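You operate a simulated robot arm through the tools that you are given. There is no shell and no other tool. Be economical: measure what you need, move in short steps, check, and stop when the job is done.

You run a simulated robot arm. Do the job below in one go: nothing can be reset, and whatever is moved stays where it is left.

JOB
Take the end pin and put it on top of the beige stock carton on the top of the converter.
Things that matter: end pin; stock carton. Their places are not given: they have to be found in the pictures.

The check looks at the end state, three seconds after you hand in, the way a careful person would. Anything else that was tipped, shoved, dropped, spilled or broken makes it a failure.

ROBOT AND FRAMES
A 6-joint arm with a two-finger parallel gripper, fixed in place. Base frame: the origin is at the foot of the arm, x ahead of it, y to its left, z up; the work surface is at about z = 0. Lengths are in m, angles in degrees, forces in N, time in s.
With the tool pointing down near the work surface it reaches from about 0.18 to 0.46 m from the base axis. Its first joint turns from -70.0 to 70.0 degrees. Payload 1.9 kg.
The tool frame sits at the grasp point between the pads (the TCP): z along the fingers, y along the line on which they close. The tips reach 0.023 m beyond it. The gripper opens to 0.094 m. The fingers are 0.038 m wide and 0.01 m thick; the gripper's body (0.054 by 0.096 m) begins 0.039 m behind the TCP.
Orientation is that of the tool frame in the base frame, as [roll, pitch, yaw] about the fixed x, y, z axes, in that order (R = Rz(yaw) Ry(pitch) Rx(roll)). With the fingers straight down and closing along the base's y, the tool's x points along the base's -x, its y along +y and its z along -z.

CONTROLS
- The arm moves only by the tool servo_tool. Its argument "plan" is a list of rows, each an object of numbers (a shift or turn left out is 0, a gripper value left out holds the last): "x", "y", "z": the shift along the tool's x, y, z in m; "rx", "ry", "rz": the turn, a rotation vector about the tool's x, y, z in degrees; "fingers": the finger opening in m, from 0 to 0.094. In form: [{"x": .., "y": .., "z": .., "rx": .., "ry": .., "rz": .., "fingers": ..}, ...]. A call has 1 to 10 rows; each row shifts and turns the commanded pose from where the row before left it, along the tool's axes as they then stand. Each row takes 0.2 s and may step no farther than 0.05 m and 8.6 degrees from the row before; otherwise, or with a gripper value out of range, the whole call is refused. Where a pose cannot be reached the arm comes as near as it can. A force on the tool above 40 N (or 10 N above the force at the start of the call, whichever is more), or a blocked arm, ends the call early, and 0.2 s more pass. Each finger travels about 0.108 m/s and halts on what it meets, pressing with about 44 N; the grip force reading is that of the motor and also rises with nothing between the fingers. The clock runs only during rows and for 0.2 s after the last one: add rows that do not move to give the fingers time. It gives the time, the measured TCP pose, the force on the tool (base axes), the opening and the grip force at its end, in the units of the frame above (readings bear some noise), and new pictures: "views" is both (left out), scene, wrist or none.
- Cameras (640 x 400 px; columns grow to the right, rows downward): "scene" is fixed at [0.0317, 0.2914, 0.4466]; the picture's right is [-0.94, -0.33, 0.00], its down [-0.12, 0.34, -0.93] and it looks along [0.31, -0.88, -0.36] (base axes); focal length 340 px, centre (320, 200). "wrist" rides on the gripper at [0.087, 0.016, -0.075] in the tool frame; the picture's right is [-0.18, 0.98, 0.00], its down [-0.58, -0.11, -0.81] and it looks along [-0.79, -0.15, 0.59] (tool axes); focal length 243 px, centre (320, 200).
- point_at(camera, pixels): there is no depth. For up to 12 entries [column, row, z] of the newest picture of that camera ("zoom" is the newest enlarged one), the place [x, y] in the base frame at which the ray of that pixel passes the height z, good to about 0.002 m. It takes no simulated time.
- inspect(camera, box): a new picture of the part [left, top, right, bottom] of that camera's present view, enlarged. It takes no simulated time.
- hand_in(): hands the job in; it is judged then, once.

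Keep the steps short. Do not move on a guess: measure, check each grasp and each placing, and mend mistakes. In all there are 60 turns and 170 pictures (those below and enlarged ones count). Leave the gripper open and the arm clear of the work at the hand-in unless told otherwise, and finish with a single line.

The tools are called after ">>>" as name(argument=value, ...) on one line, values as JSON. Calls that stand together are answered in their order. servo_tool: Moves the arm, as the interface text tells. Its arguments: {"type":"object","properties":{"plan":{"type":"array","items":{"type":"object","properties":{"x":{"type":"number"},"y":{"type":"number"},"z":{"type":"number"},"rx":{"type":"number"},"ry":{"type":"number"},"rz":{"type":"number"},"fingers":{"type":"number"}}}},"views":{"type":"string","enum":["both","scene","wrist","none"]}},"required":["plan"]} The other tools are called the same way: point_at (camera, pixels) gives the place at which the rays of pixels pass given heights; inspect (camera, box) takes an enlarged picture of a part of a camera's view; hand_in () hands the job in.

At the start:

```text
t: 0.0
tool_pos: [0.2948, -0.1403, 0.3554]
tool_rot: [179.9, 0.1, 180.0]
force: [0.8, 0.1, -0.3]
gripper_width: 0.094
grasp_force: 0.0
```

scene: 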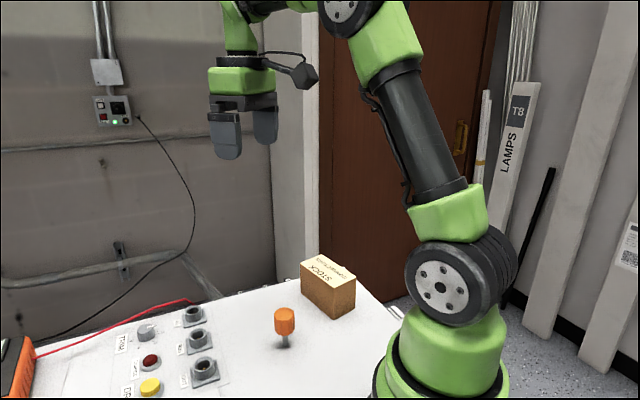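
wrist: 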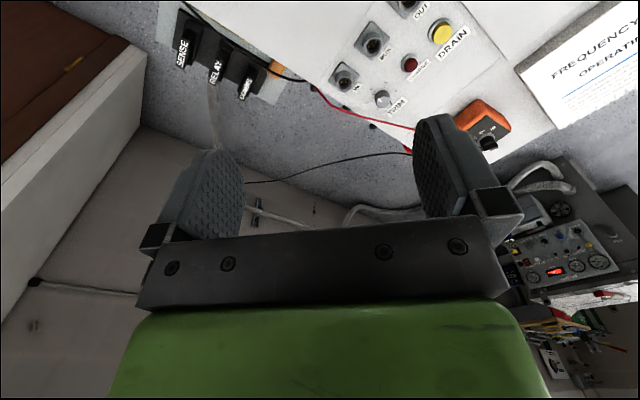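

The orange-headed pin is near (285,325) and the carton near (328,288) in the scene picture. I'll enlarge that part first.

>>> inspect(camera="scene", box=[240, 240, 400, 360])

>>> point_at(camera="scene", pixels=[[285, 346, 0.0], [285, 310, 0.05], [285, 330, 0.03], [303, 290, 0.0], [333, 318, 0.0], [354, 305, 0.0], [302, 263, 0.05], [332, 290, 0.05], [356, 276, 0.05], [322, 254, 0.05]])

```text
3.33 times, centred on (320, 300) of scene
```

zoom: 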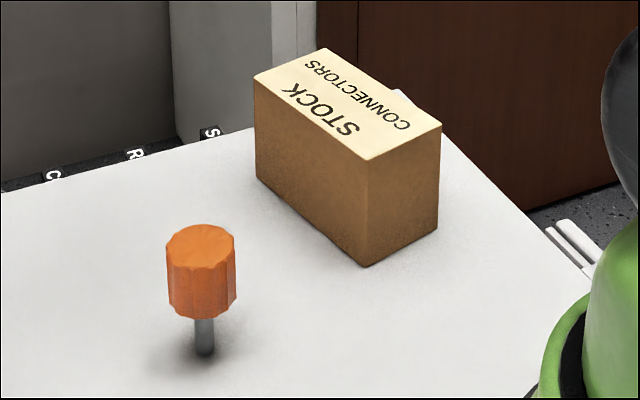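

```text
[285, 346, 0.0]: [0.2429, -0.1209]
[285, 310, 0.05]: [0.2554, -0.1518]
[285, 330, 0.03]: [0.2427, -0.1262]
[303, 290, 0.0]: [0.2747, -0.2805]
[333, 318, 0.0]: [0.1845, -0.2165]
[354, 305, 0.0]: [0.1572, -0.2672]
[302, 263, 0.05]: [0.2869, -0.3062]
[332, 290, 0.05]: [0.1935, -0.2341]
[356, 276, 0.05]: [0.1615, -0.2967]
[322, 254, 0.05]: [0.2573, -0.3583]
```

The pin stands on its stem. I estimate the head spans z≈0.032–0.069 and is about 0.035 m across. The carton top looks to be at z≈0.068. I'll measure both at those heights.

>>> point_at(camera="zoom", pixels=[[201, 242, 0.069], [166, 242, 0.069], [236, 242, 0.069], [202, 301, 0.032], [204, 352, 0.0], [369, 160, 0.068], [254, 77, 0.068], [323, 48, 0.068], [441, 121, 0.068], [363, 266, 0.0], [257, 180, 0.0], [437, 228, 0.0]])

>>> servo_tool(plan=[{"x": 0.025, "y": 0.01, "z": 0.03}, {"x": 0.026, "y": 0.009, "z": 0.03}, {"z": 0.045}, {"z": 0.04}, {}])

```text
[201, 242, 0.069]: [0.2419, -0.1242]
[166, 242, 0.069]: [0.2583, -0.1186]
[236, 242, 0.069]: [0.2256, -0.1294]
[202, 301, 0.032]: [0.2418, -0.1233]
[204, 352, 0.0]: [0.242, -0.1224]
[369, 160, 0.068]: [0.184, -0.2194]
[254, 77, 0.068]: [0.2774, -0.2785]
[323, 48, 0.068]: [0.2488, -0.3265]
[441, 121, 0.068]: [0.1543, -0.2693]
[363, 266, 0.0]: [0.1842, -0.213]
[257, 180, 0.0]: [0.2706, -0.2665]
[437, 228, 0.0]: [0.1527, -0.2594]
```

```text
t: 1.2
tool_pos: [0.2443, -0.1211, 0.2104]
tool_rot: [179.8, 0.0, 180.0]
force: [1.0, -0.1, 0.5]
gripper_width: 0.0938
grasp_force: 0.1
```

scene: 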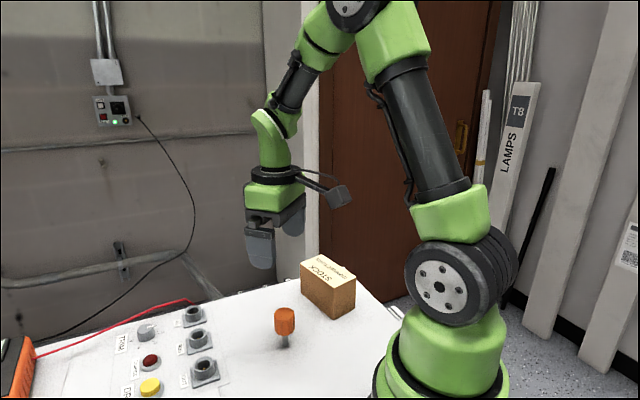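
wrist: 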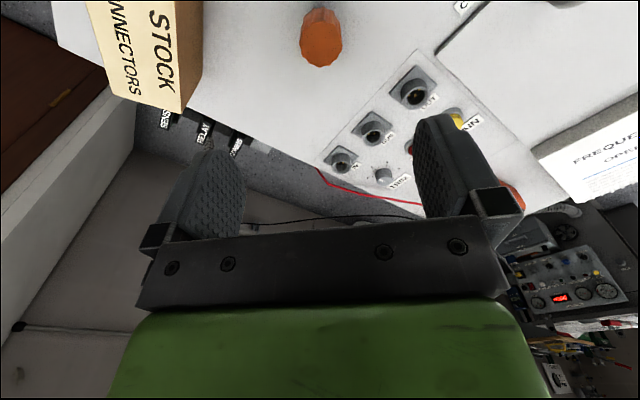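

The pin axis is at (0.242, -0.1235), and the carton top centre is near (0.215, -0.27). Next I'll descend part of the way to z≈0.11, with the fingers set to 0.075, and check alignment.

>>> servo_tool(plan=[{"x": 0.002, "y": -0.0025, "z": 0.04, "fingers": 0.075}, {"z": 0.04}, {"z": 0.02}, {}])

```text
t: 2.2
tool_pos: [0.2411, -0.1248, 0.1128]
tool_rot: [179.9, 0.1, 179.9]
force: [-0.4, -0.5, -0.1]
gripper_width: 0.0748
grasp_force: 0.0
```

scene: 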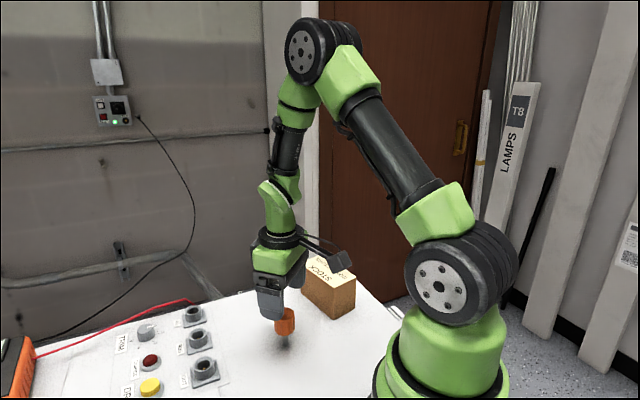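
wrist: 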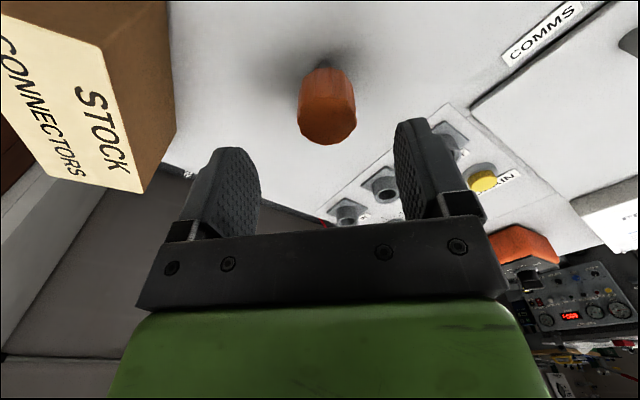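

The pin is centred between the fingers (column ~326), and the carton is clear. Now I'll descend to z≈0.053.

>>> servo_tool(plan=[{"z": 0.03}, {"z": 0.03}, {}])

```text
t: 3.0
tool_pos: [0.2427, -0.1265, 0.0528]
tool_rot: [179.8, 0.1, -179.9]
force: [0.7, -0.4, -0.1]
gripper_width: 0.0751
grasp_force: 0.0
```

scene: 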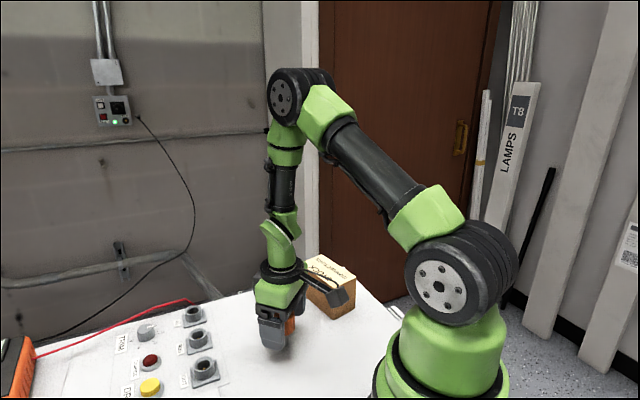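
wrist: 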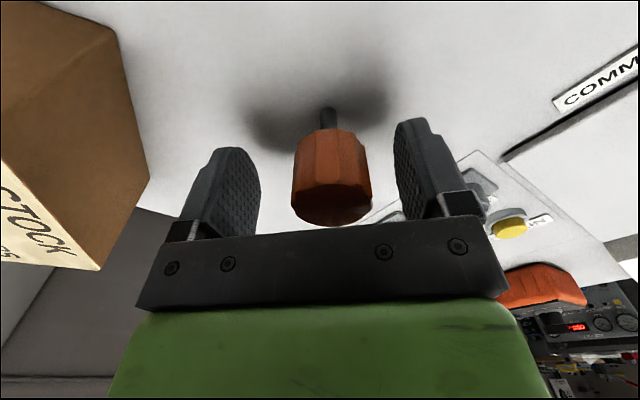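

The pin sits slightly to +y (column 332 against ~327), so I'll shift 0.002 and close the fingers.

>>> servo_tool(plan=[{"y": 0.002}, {"fingers": 0.045}, {"fingers": 0.03}, {"fingers": 0.028}, {}])

```text
t: 4.2
tool_pos: [0.2425, -0.1222, 0.0521]
tool_rot: [180.0, 0.1, 180.0]
force: [-0.9, 0.0, 0.9]
gripper_width: 0.033
grasp_force: 44.4
```

scene: 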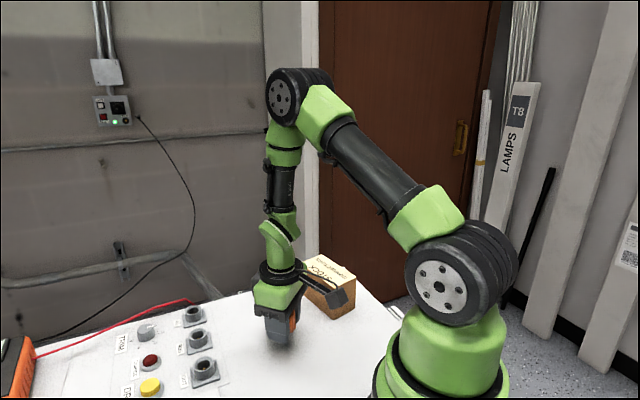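
wrist: 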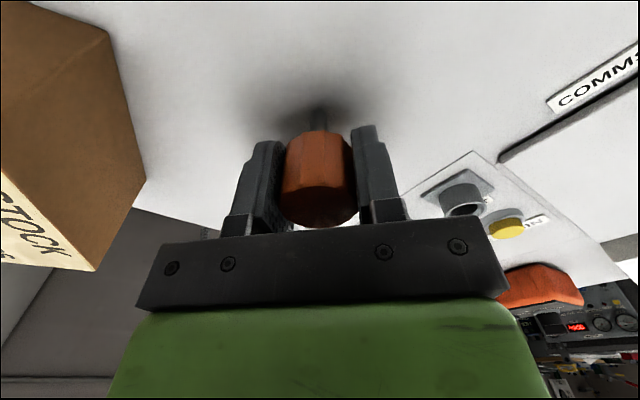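

The fingers hold at width 0.033 and 44 N. I'll lift straight up in small steps, watching the force in case the pin is seated in a hole.

>>> servo_tool(plan=[{"z": -0.01}, {"z": -0.015}, {"z": -0.02}, {"z": -0.025}, {}])

```text
t: 5.4
tool_pos: [0.242, -0.1212, 0.1207]
tool_rot: [179.9, 0.1, -180.0]
force: [0.4, -0.1, -1.7]
gripper_width: 0.033
grasp_force: 44.1
```

scene: 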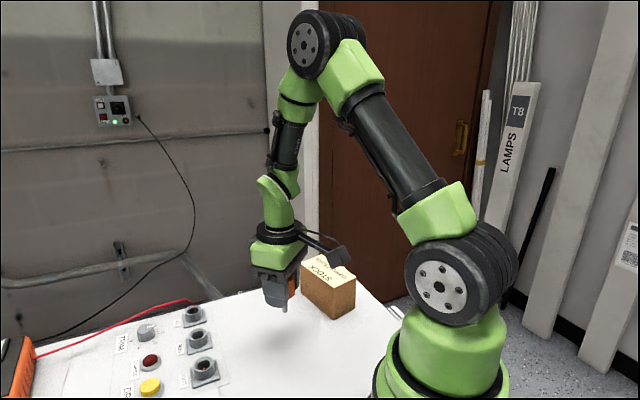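
wrist: 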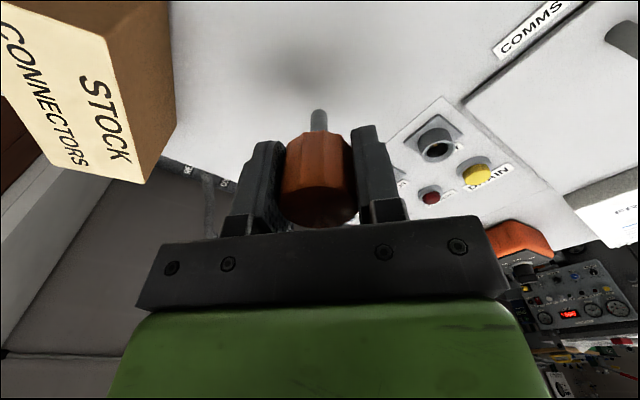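

The pin came up freely. I'll raise it further and look at the stem and the place where it stood.

>>> servo_tool(plan=[{"z": -0.04}, {"z": -0.03}, {}])

>>> inspect(camera="scene", box=[230, 220, 390, 360])

>>> inspect(camera="wrist", box=[240, 60, 400, 240])

```text
t: 6.2
tool_pos: [0.2425, -0.121, 0.1909]
tool_rot: [179.9, 0.1, 180.0]
force: [-0.3, 0.1, -1.0]
gripper_width: 0.033
grasp_force: 43.9
```

scene: 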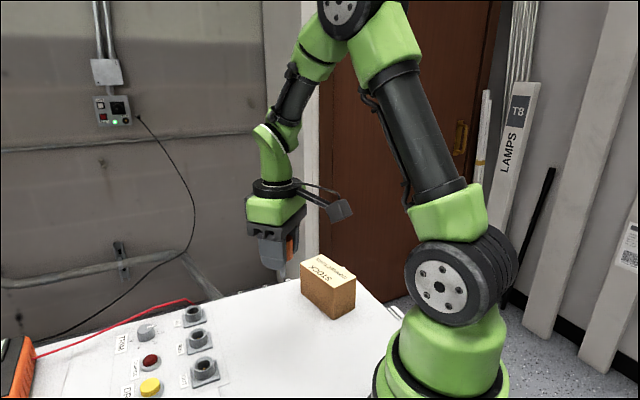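
wrist: 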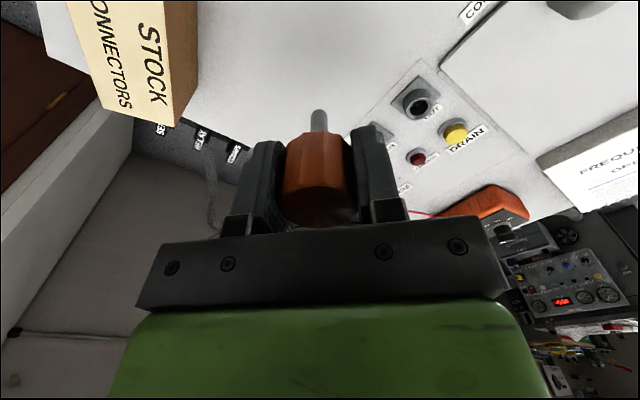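

```text
2.86 times, centred on (310, 290) of scene
```

zoom: 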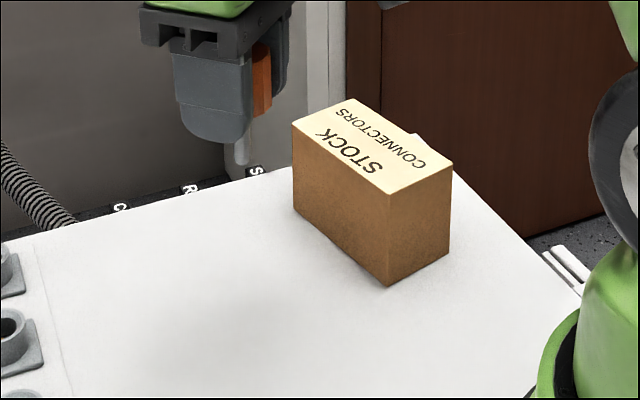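

```text
2.22 times, centred on (320, 150) of wrist
```

zoom: 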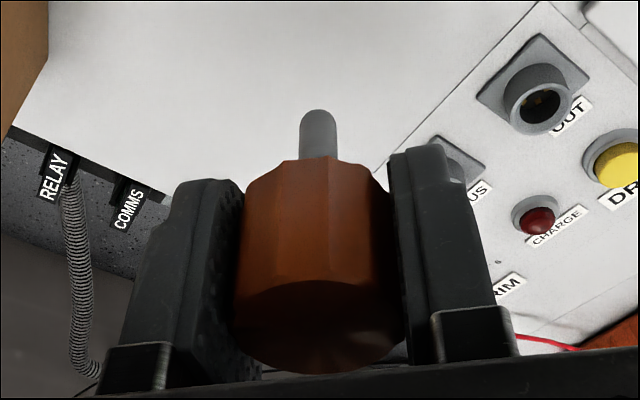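

The stem tip is about 0.053 m below the TCP. That puts it at z≈0 when gripped, so the pin was standing freely and not in a hole. I'll stand it upright on the carton the same way. First I'll refine the carton-top centre and height from both cameras.

>>> point_at(camera="scene", pixels=[[327.5, 270.5, 0.068], [327.5, 270.5, 0.074], [334, 288.2, 0.068], [334, 288.2, 0.074], [356, 277, 0.068], [356, 277, 0.074], [300.1, 262.7, 0.068], [300.1, 262.7, 0.074], [333.7, 320, 0], [355, 308, 0], [300.8, 294.8, 0]])

>>> point_at(camera="wrist", pixels=[[173, 126, 0.068], [173, 126, 0.074], [103, 107, 0.068], [103, 107, 0.074]])

```text
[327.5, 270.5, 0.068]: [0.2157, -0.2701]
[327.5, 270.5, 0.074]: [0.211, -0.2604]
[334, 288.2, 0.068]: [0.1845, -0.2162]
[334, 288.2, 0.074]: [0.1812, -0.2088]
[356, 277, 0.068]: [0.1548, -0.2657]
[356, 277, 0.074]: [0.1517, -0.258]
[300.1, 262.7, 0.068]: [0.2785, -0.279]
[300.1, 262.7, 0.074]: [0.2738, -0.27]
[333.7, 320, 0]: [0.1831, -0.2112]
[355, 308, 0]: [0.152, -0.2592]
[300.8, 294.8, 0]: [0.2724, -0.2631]
```

```text
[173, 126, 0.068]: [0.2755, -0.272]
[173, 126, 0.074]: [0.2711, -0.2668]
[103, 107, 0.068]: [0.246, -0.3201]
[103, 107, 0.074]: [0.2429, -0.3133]
```

The carton top is at z≈0.072, with its centre at about (0.213, -0.264). I'll move over it at the current height; the stem tip clears it by about 0.065 m.

>>> servo_tool(plan=[{"x": 0.007, "y": -0.03}, {"x": 0.008, "y": -0.04}, {"x": 0.007, "y": -0.04}, {"x": 0.0075, "y": -0.033}, {"z": 0.03}, {}, {}])

>>> inspect(camera="scene", box=[250, 200, 410, 340])

```text
t: 7.8
tool_pos: [0.213, -0.2649, 0.1617]
tool_rot: [180.0, 0.0, 180.0]
force: [0.4, 0.3, -0.1]
gripper_width: 0.033
grasp_force: 43.5
```

scene: 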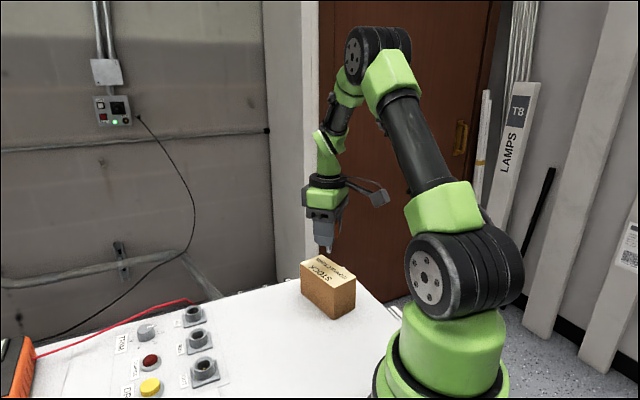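
wrist: 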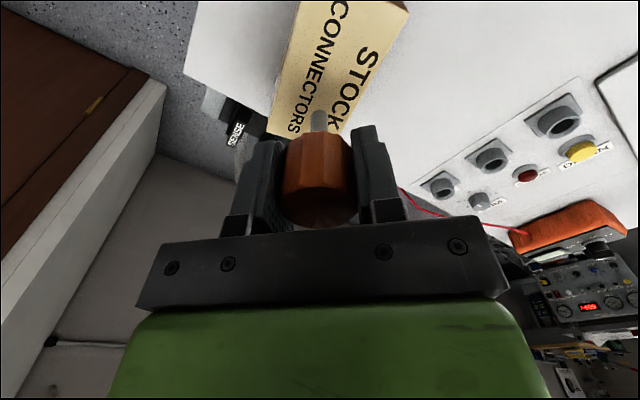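

```text
2.86 times, centred on (330, 270) of scene
```

zoom: 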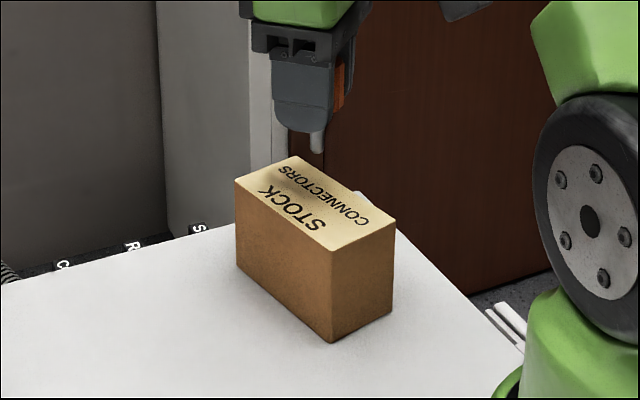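

The pin is over the carton with its tip at z≈0.109. Next I'll descend 0.03.

>>> servo_tool(plan=[{"z": 0.015}, {"z": 0.011}, {}, {}])

>>> inspect(camera="scene", box=[280, 220, 380, 310])

>>> inspect(camera="wrist", box=[240, 0, 440, 160])

```text
t: 8.8
tool_pos: [0.2127, -0.2654, 0.1356]
tool_rot: [179.9, 0.1, 180.0]
force: [-0.6, 0.6, -0.9]
gripper_width: 0.0328
grasp_force: 44.4
```

scene: 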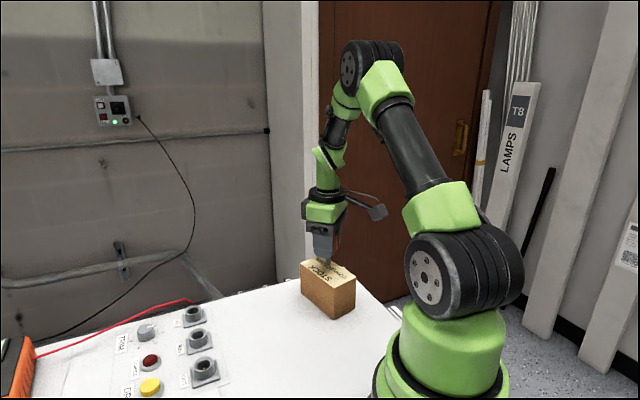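
wrist: 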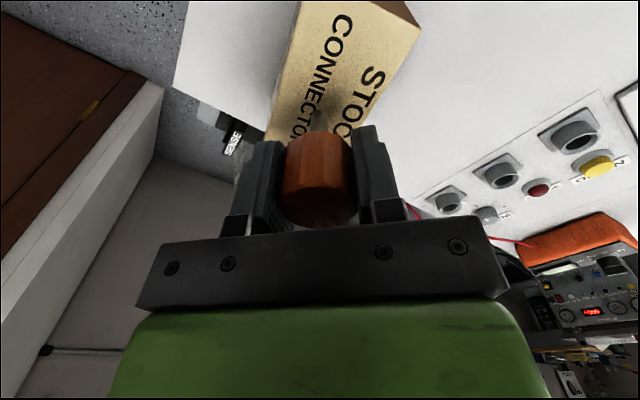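

```text
4.44 times, centred on (330, 265) of scene
```

zoom: 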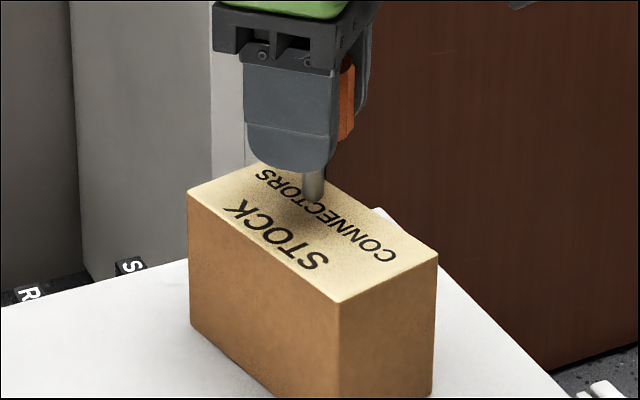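

```text
2.50 times, centred on (340, 80) of wrist
```

zoom: 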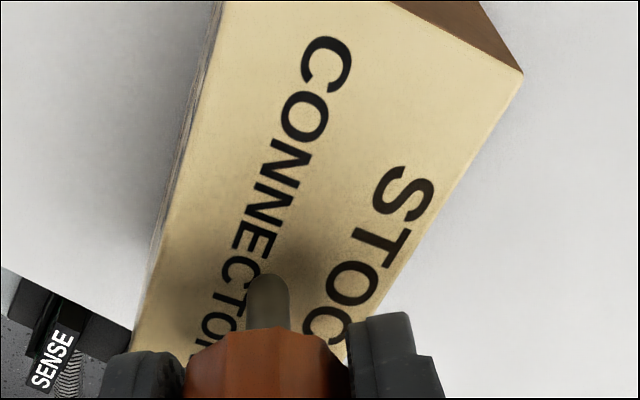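

The tip is close, at about 0.083. I'll go down slowly and read the force.

>>> servo_tool(plan=[{"z": 0.002}, {"z": 0.002}, {"z": 0.002}, {}], views="none")

```text
t: 9.8
tool_pos: [0.2134, -0.2641, 0.1296]
tool_rot: [179.8, 0.1, 180.0]
force: [0.9, 0.5, -1.7]
gripper_width: 0.0328
grasp_force: 44.0
```

Force is still free-air, around -1 N, so I'll keep going down.

>>> servo_tool(plan=[{"z": 0.0015}, {"z": 0.0015}, {}], views="none")

>>> inspect(camera="scene", box=[300, 235, 360, 285])

```text
t: 10.6
tool_pos: [0.2124, -0.2647, 0.1254]
tool_rot: [-180.0, 0.2, 180.0]
force: [-6.2, 4.7, 25.1]
gripper_width: 0.0329
grasp_force: 43.9
```

```text
8.00 times, centred on (330, 260) of scene
```

zoom: 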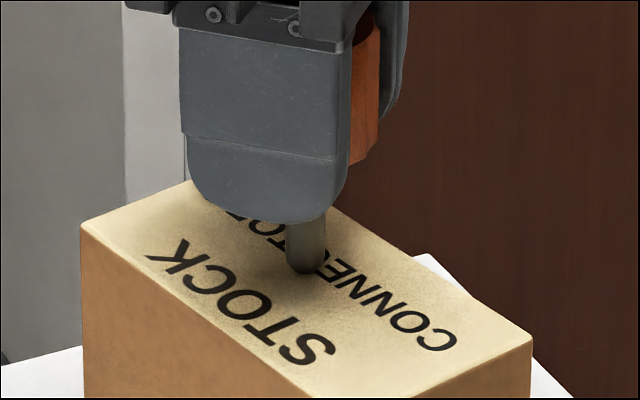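

Contact: 25 N upward. I'll back off slightly until the load is small.

>>> servo_tool(plan=[{"z": -0.0008}, {}], views="none")

```text
t: 11.2
tool_pos: [0.2138, -0.2644, 0.1259]
tool_rot: [179.8, 0.2, -180.0]
force: [-0.1, -0.4, 7.0]
gripper_width: 0.0328
grasp_force: 43.9
```

>>> servo_tool(plan=[{"z": -0.0003}, {}], views="none")

```text
t: 11.8
tool_pos: [0.2148, -0.2637, 0.1261]
tool_rot: [179.9, 0.0, -180.0]
force: [0.2, -0.3, 2.0]
gripper_width: 0.0328
grasp_force: 44.1
```

The load is now about 2 N, so the tip is just resting on the carton. I'll open the fingers slowly.

>>> servo_tool(plan=[{"fingers": 0.034}, {"fingers": 0.036}, {"fingers": 0.039}, {"fingers": 0.043}, {}, {}])

>>> inspect(camera="scene", box=[300, 225, 380, 285])

>>> inspect(camera="wrist", box=[220, 60, 420, 260])

```text
t: 13.2
tool_pos: [0.2141, -0.264, 0.1287]
tool_rot: [179.8, 0.0, -180.0]
force: [0.0, -0.5, -0.1]
gripper_width: 0.0432
grasp_force: 0.1
```

scene: 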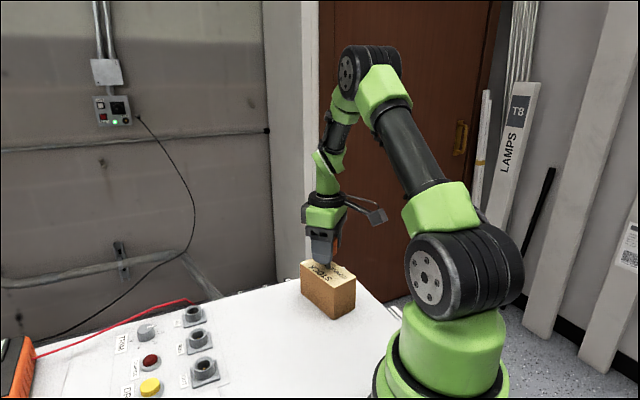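
wrist: 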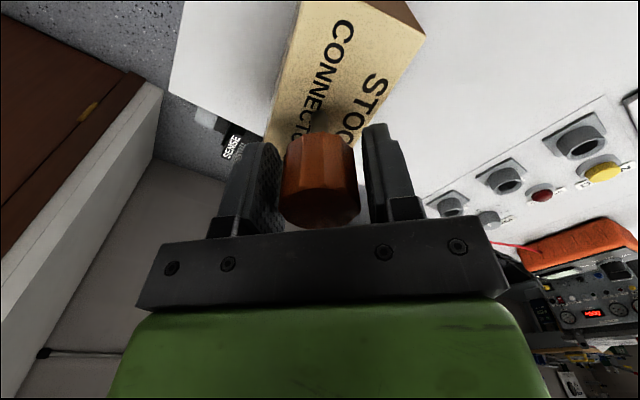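

```text
6.67 times, centred on (340, 255) of scene
```

zoom: 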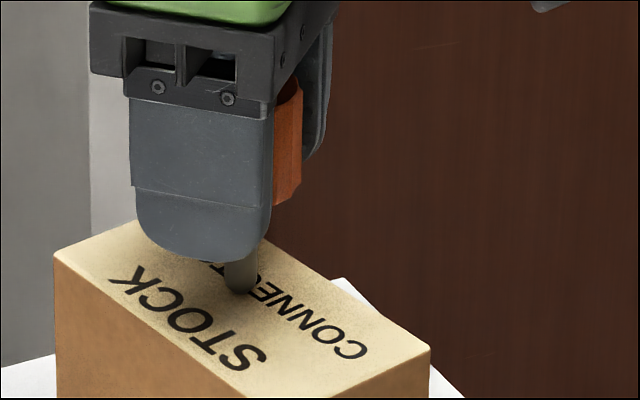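

```text
2.00 times, centred on (320, 160) of wrist
```

zoom: 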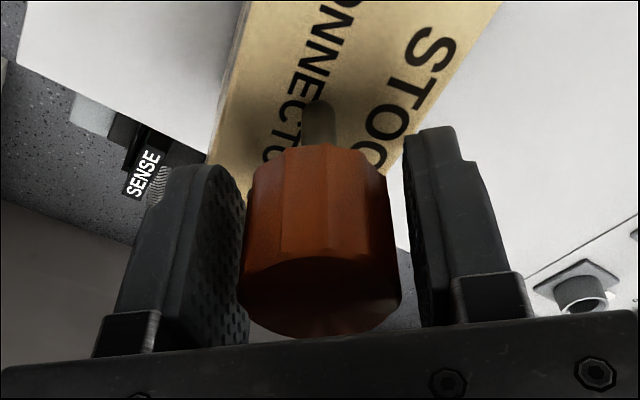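

The pin is free and looks upright. I'll open a bit more and check whether it tilts.

>>> servo_tool(plan=[{"fingers": 0.047}, {"fingers": 0.05}, {}, {}, {}], views="none")

>>> inspect(camera="wrist", box=[220, 60, 420, 260])

```text
t: 14.4
tool_pos: [0.2135, -0.2642, 0.1265]
tool_rot: [179.8, 0.0, 180.0]
force: [-0.2, -0.3, 0.3]
gripper_width: 0.0502
grasp_force: 0.1
```

```text
2.00 times, centred on (320, 160) of wrist
```

zoom: 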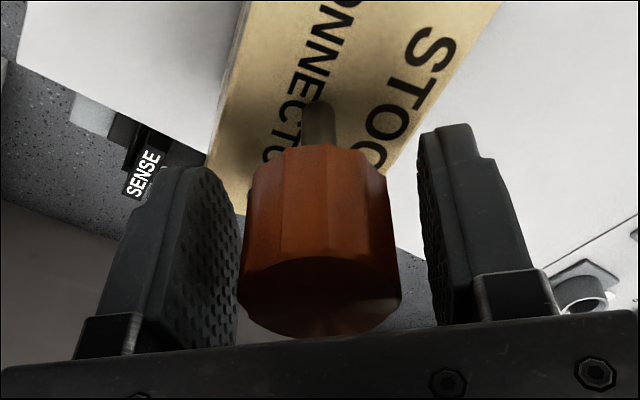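

The pin stayed put while the fingers moved away, so it stands on its own. I'll open wider and then rise straight up.

>>> servo_tool(plan=[{"fingers": 0.065}, {"fingers": 0.075}, {}, {"z": -0.01}, {"z": -0.02}, {"z": -0.03}, {"z": -0.04}, {}])

>>> inspect(camera="scene", box=[280, 220, 380, 320])

```text
t: 16.2
tool_pos: [0.2137, -0.2655, 0.2288]
tool_rot: [179.9, 0.1, 179.9]
force: [-0.2, -0.4, 0.1]
gripper_width: 0.0752
grasp_force: 0.0
```

scene: 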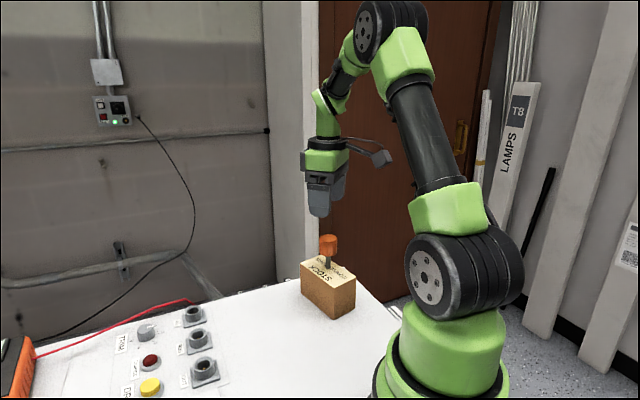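
wrist: 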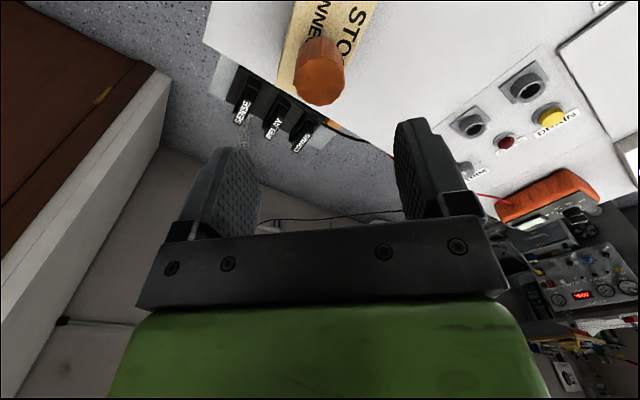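

```text
4.00 times, centred on (330, 270) of scene
```

zoom: 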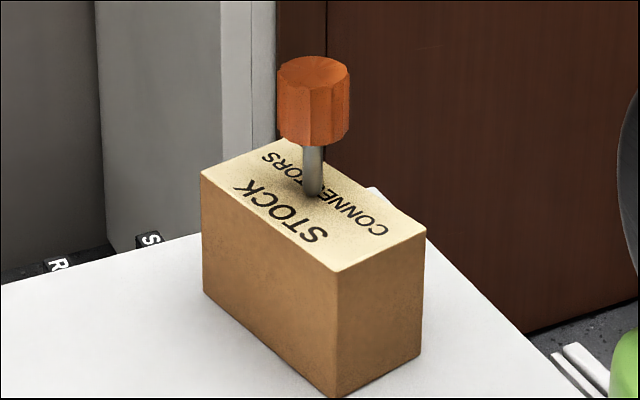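

The pin stands upright near the middle of the carton top, and the carton hasn't moved. I'll move the arm up and away, then check once more.

>>> servo_tool(plan=[{"z": -0.04, "fingers": 0.094}, {"z": -0.04}, {"y": 0.04}, {"y": 0.04}, {}, {}, {}], views="scene")

```text
t: 17.8
tool_pos: [0.2155, -0.1849, 0.3086]
tool_rot: [179.9, 0.2, -179.9]
force: [-0.3, 0.2, 0.3]
gripper_width: 0.094
grasp_force: 0.1
```

scene: 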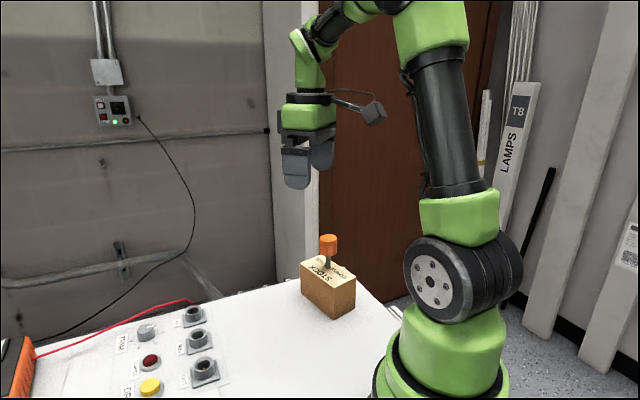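

The pin is still standing, the gripper is open and the arm is clear, so I'm handing in.

>>> hand_in()

```text
The job is handed in.
```

The end pin is standing upright on top of the beige stock carton; nothing else was moved, and the arm is clear with its gripper open.
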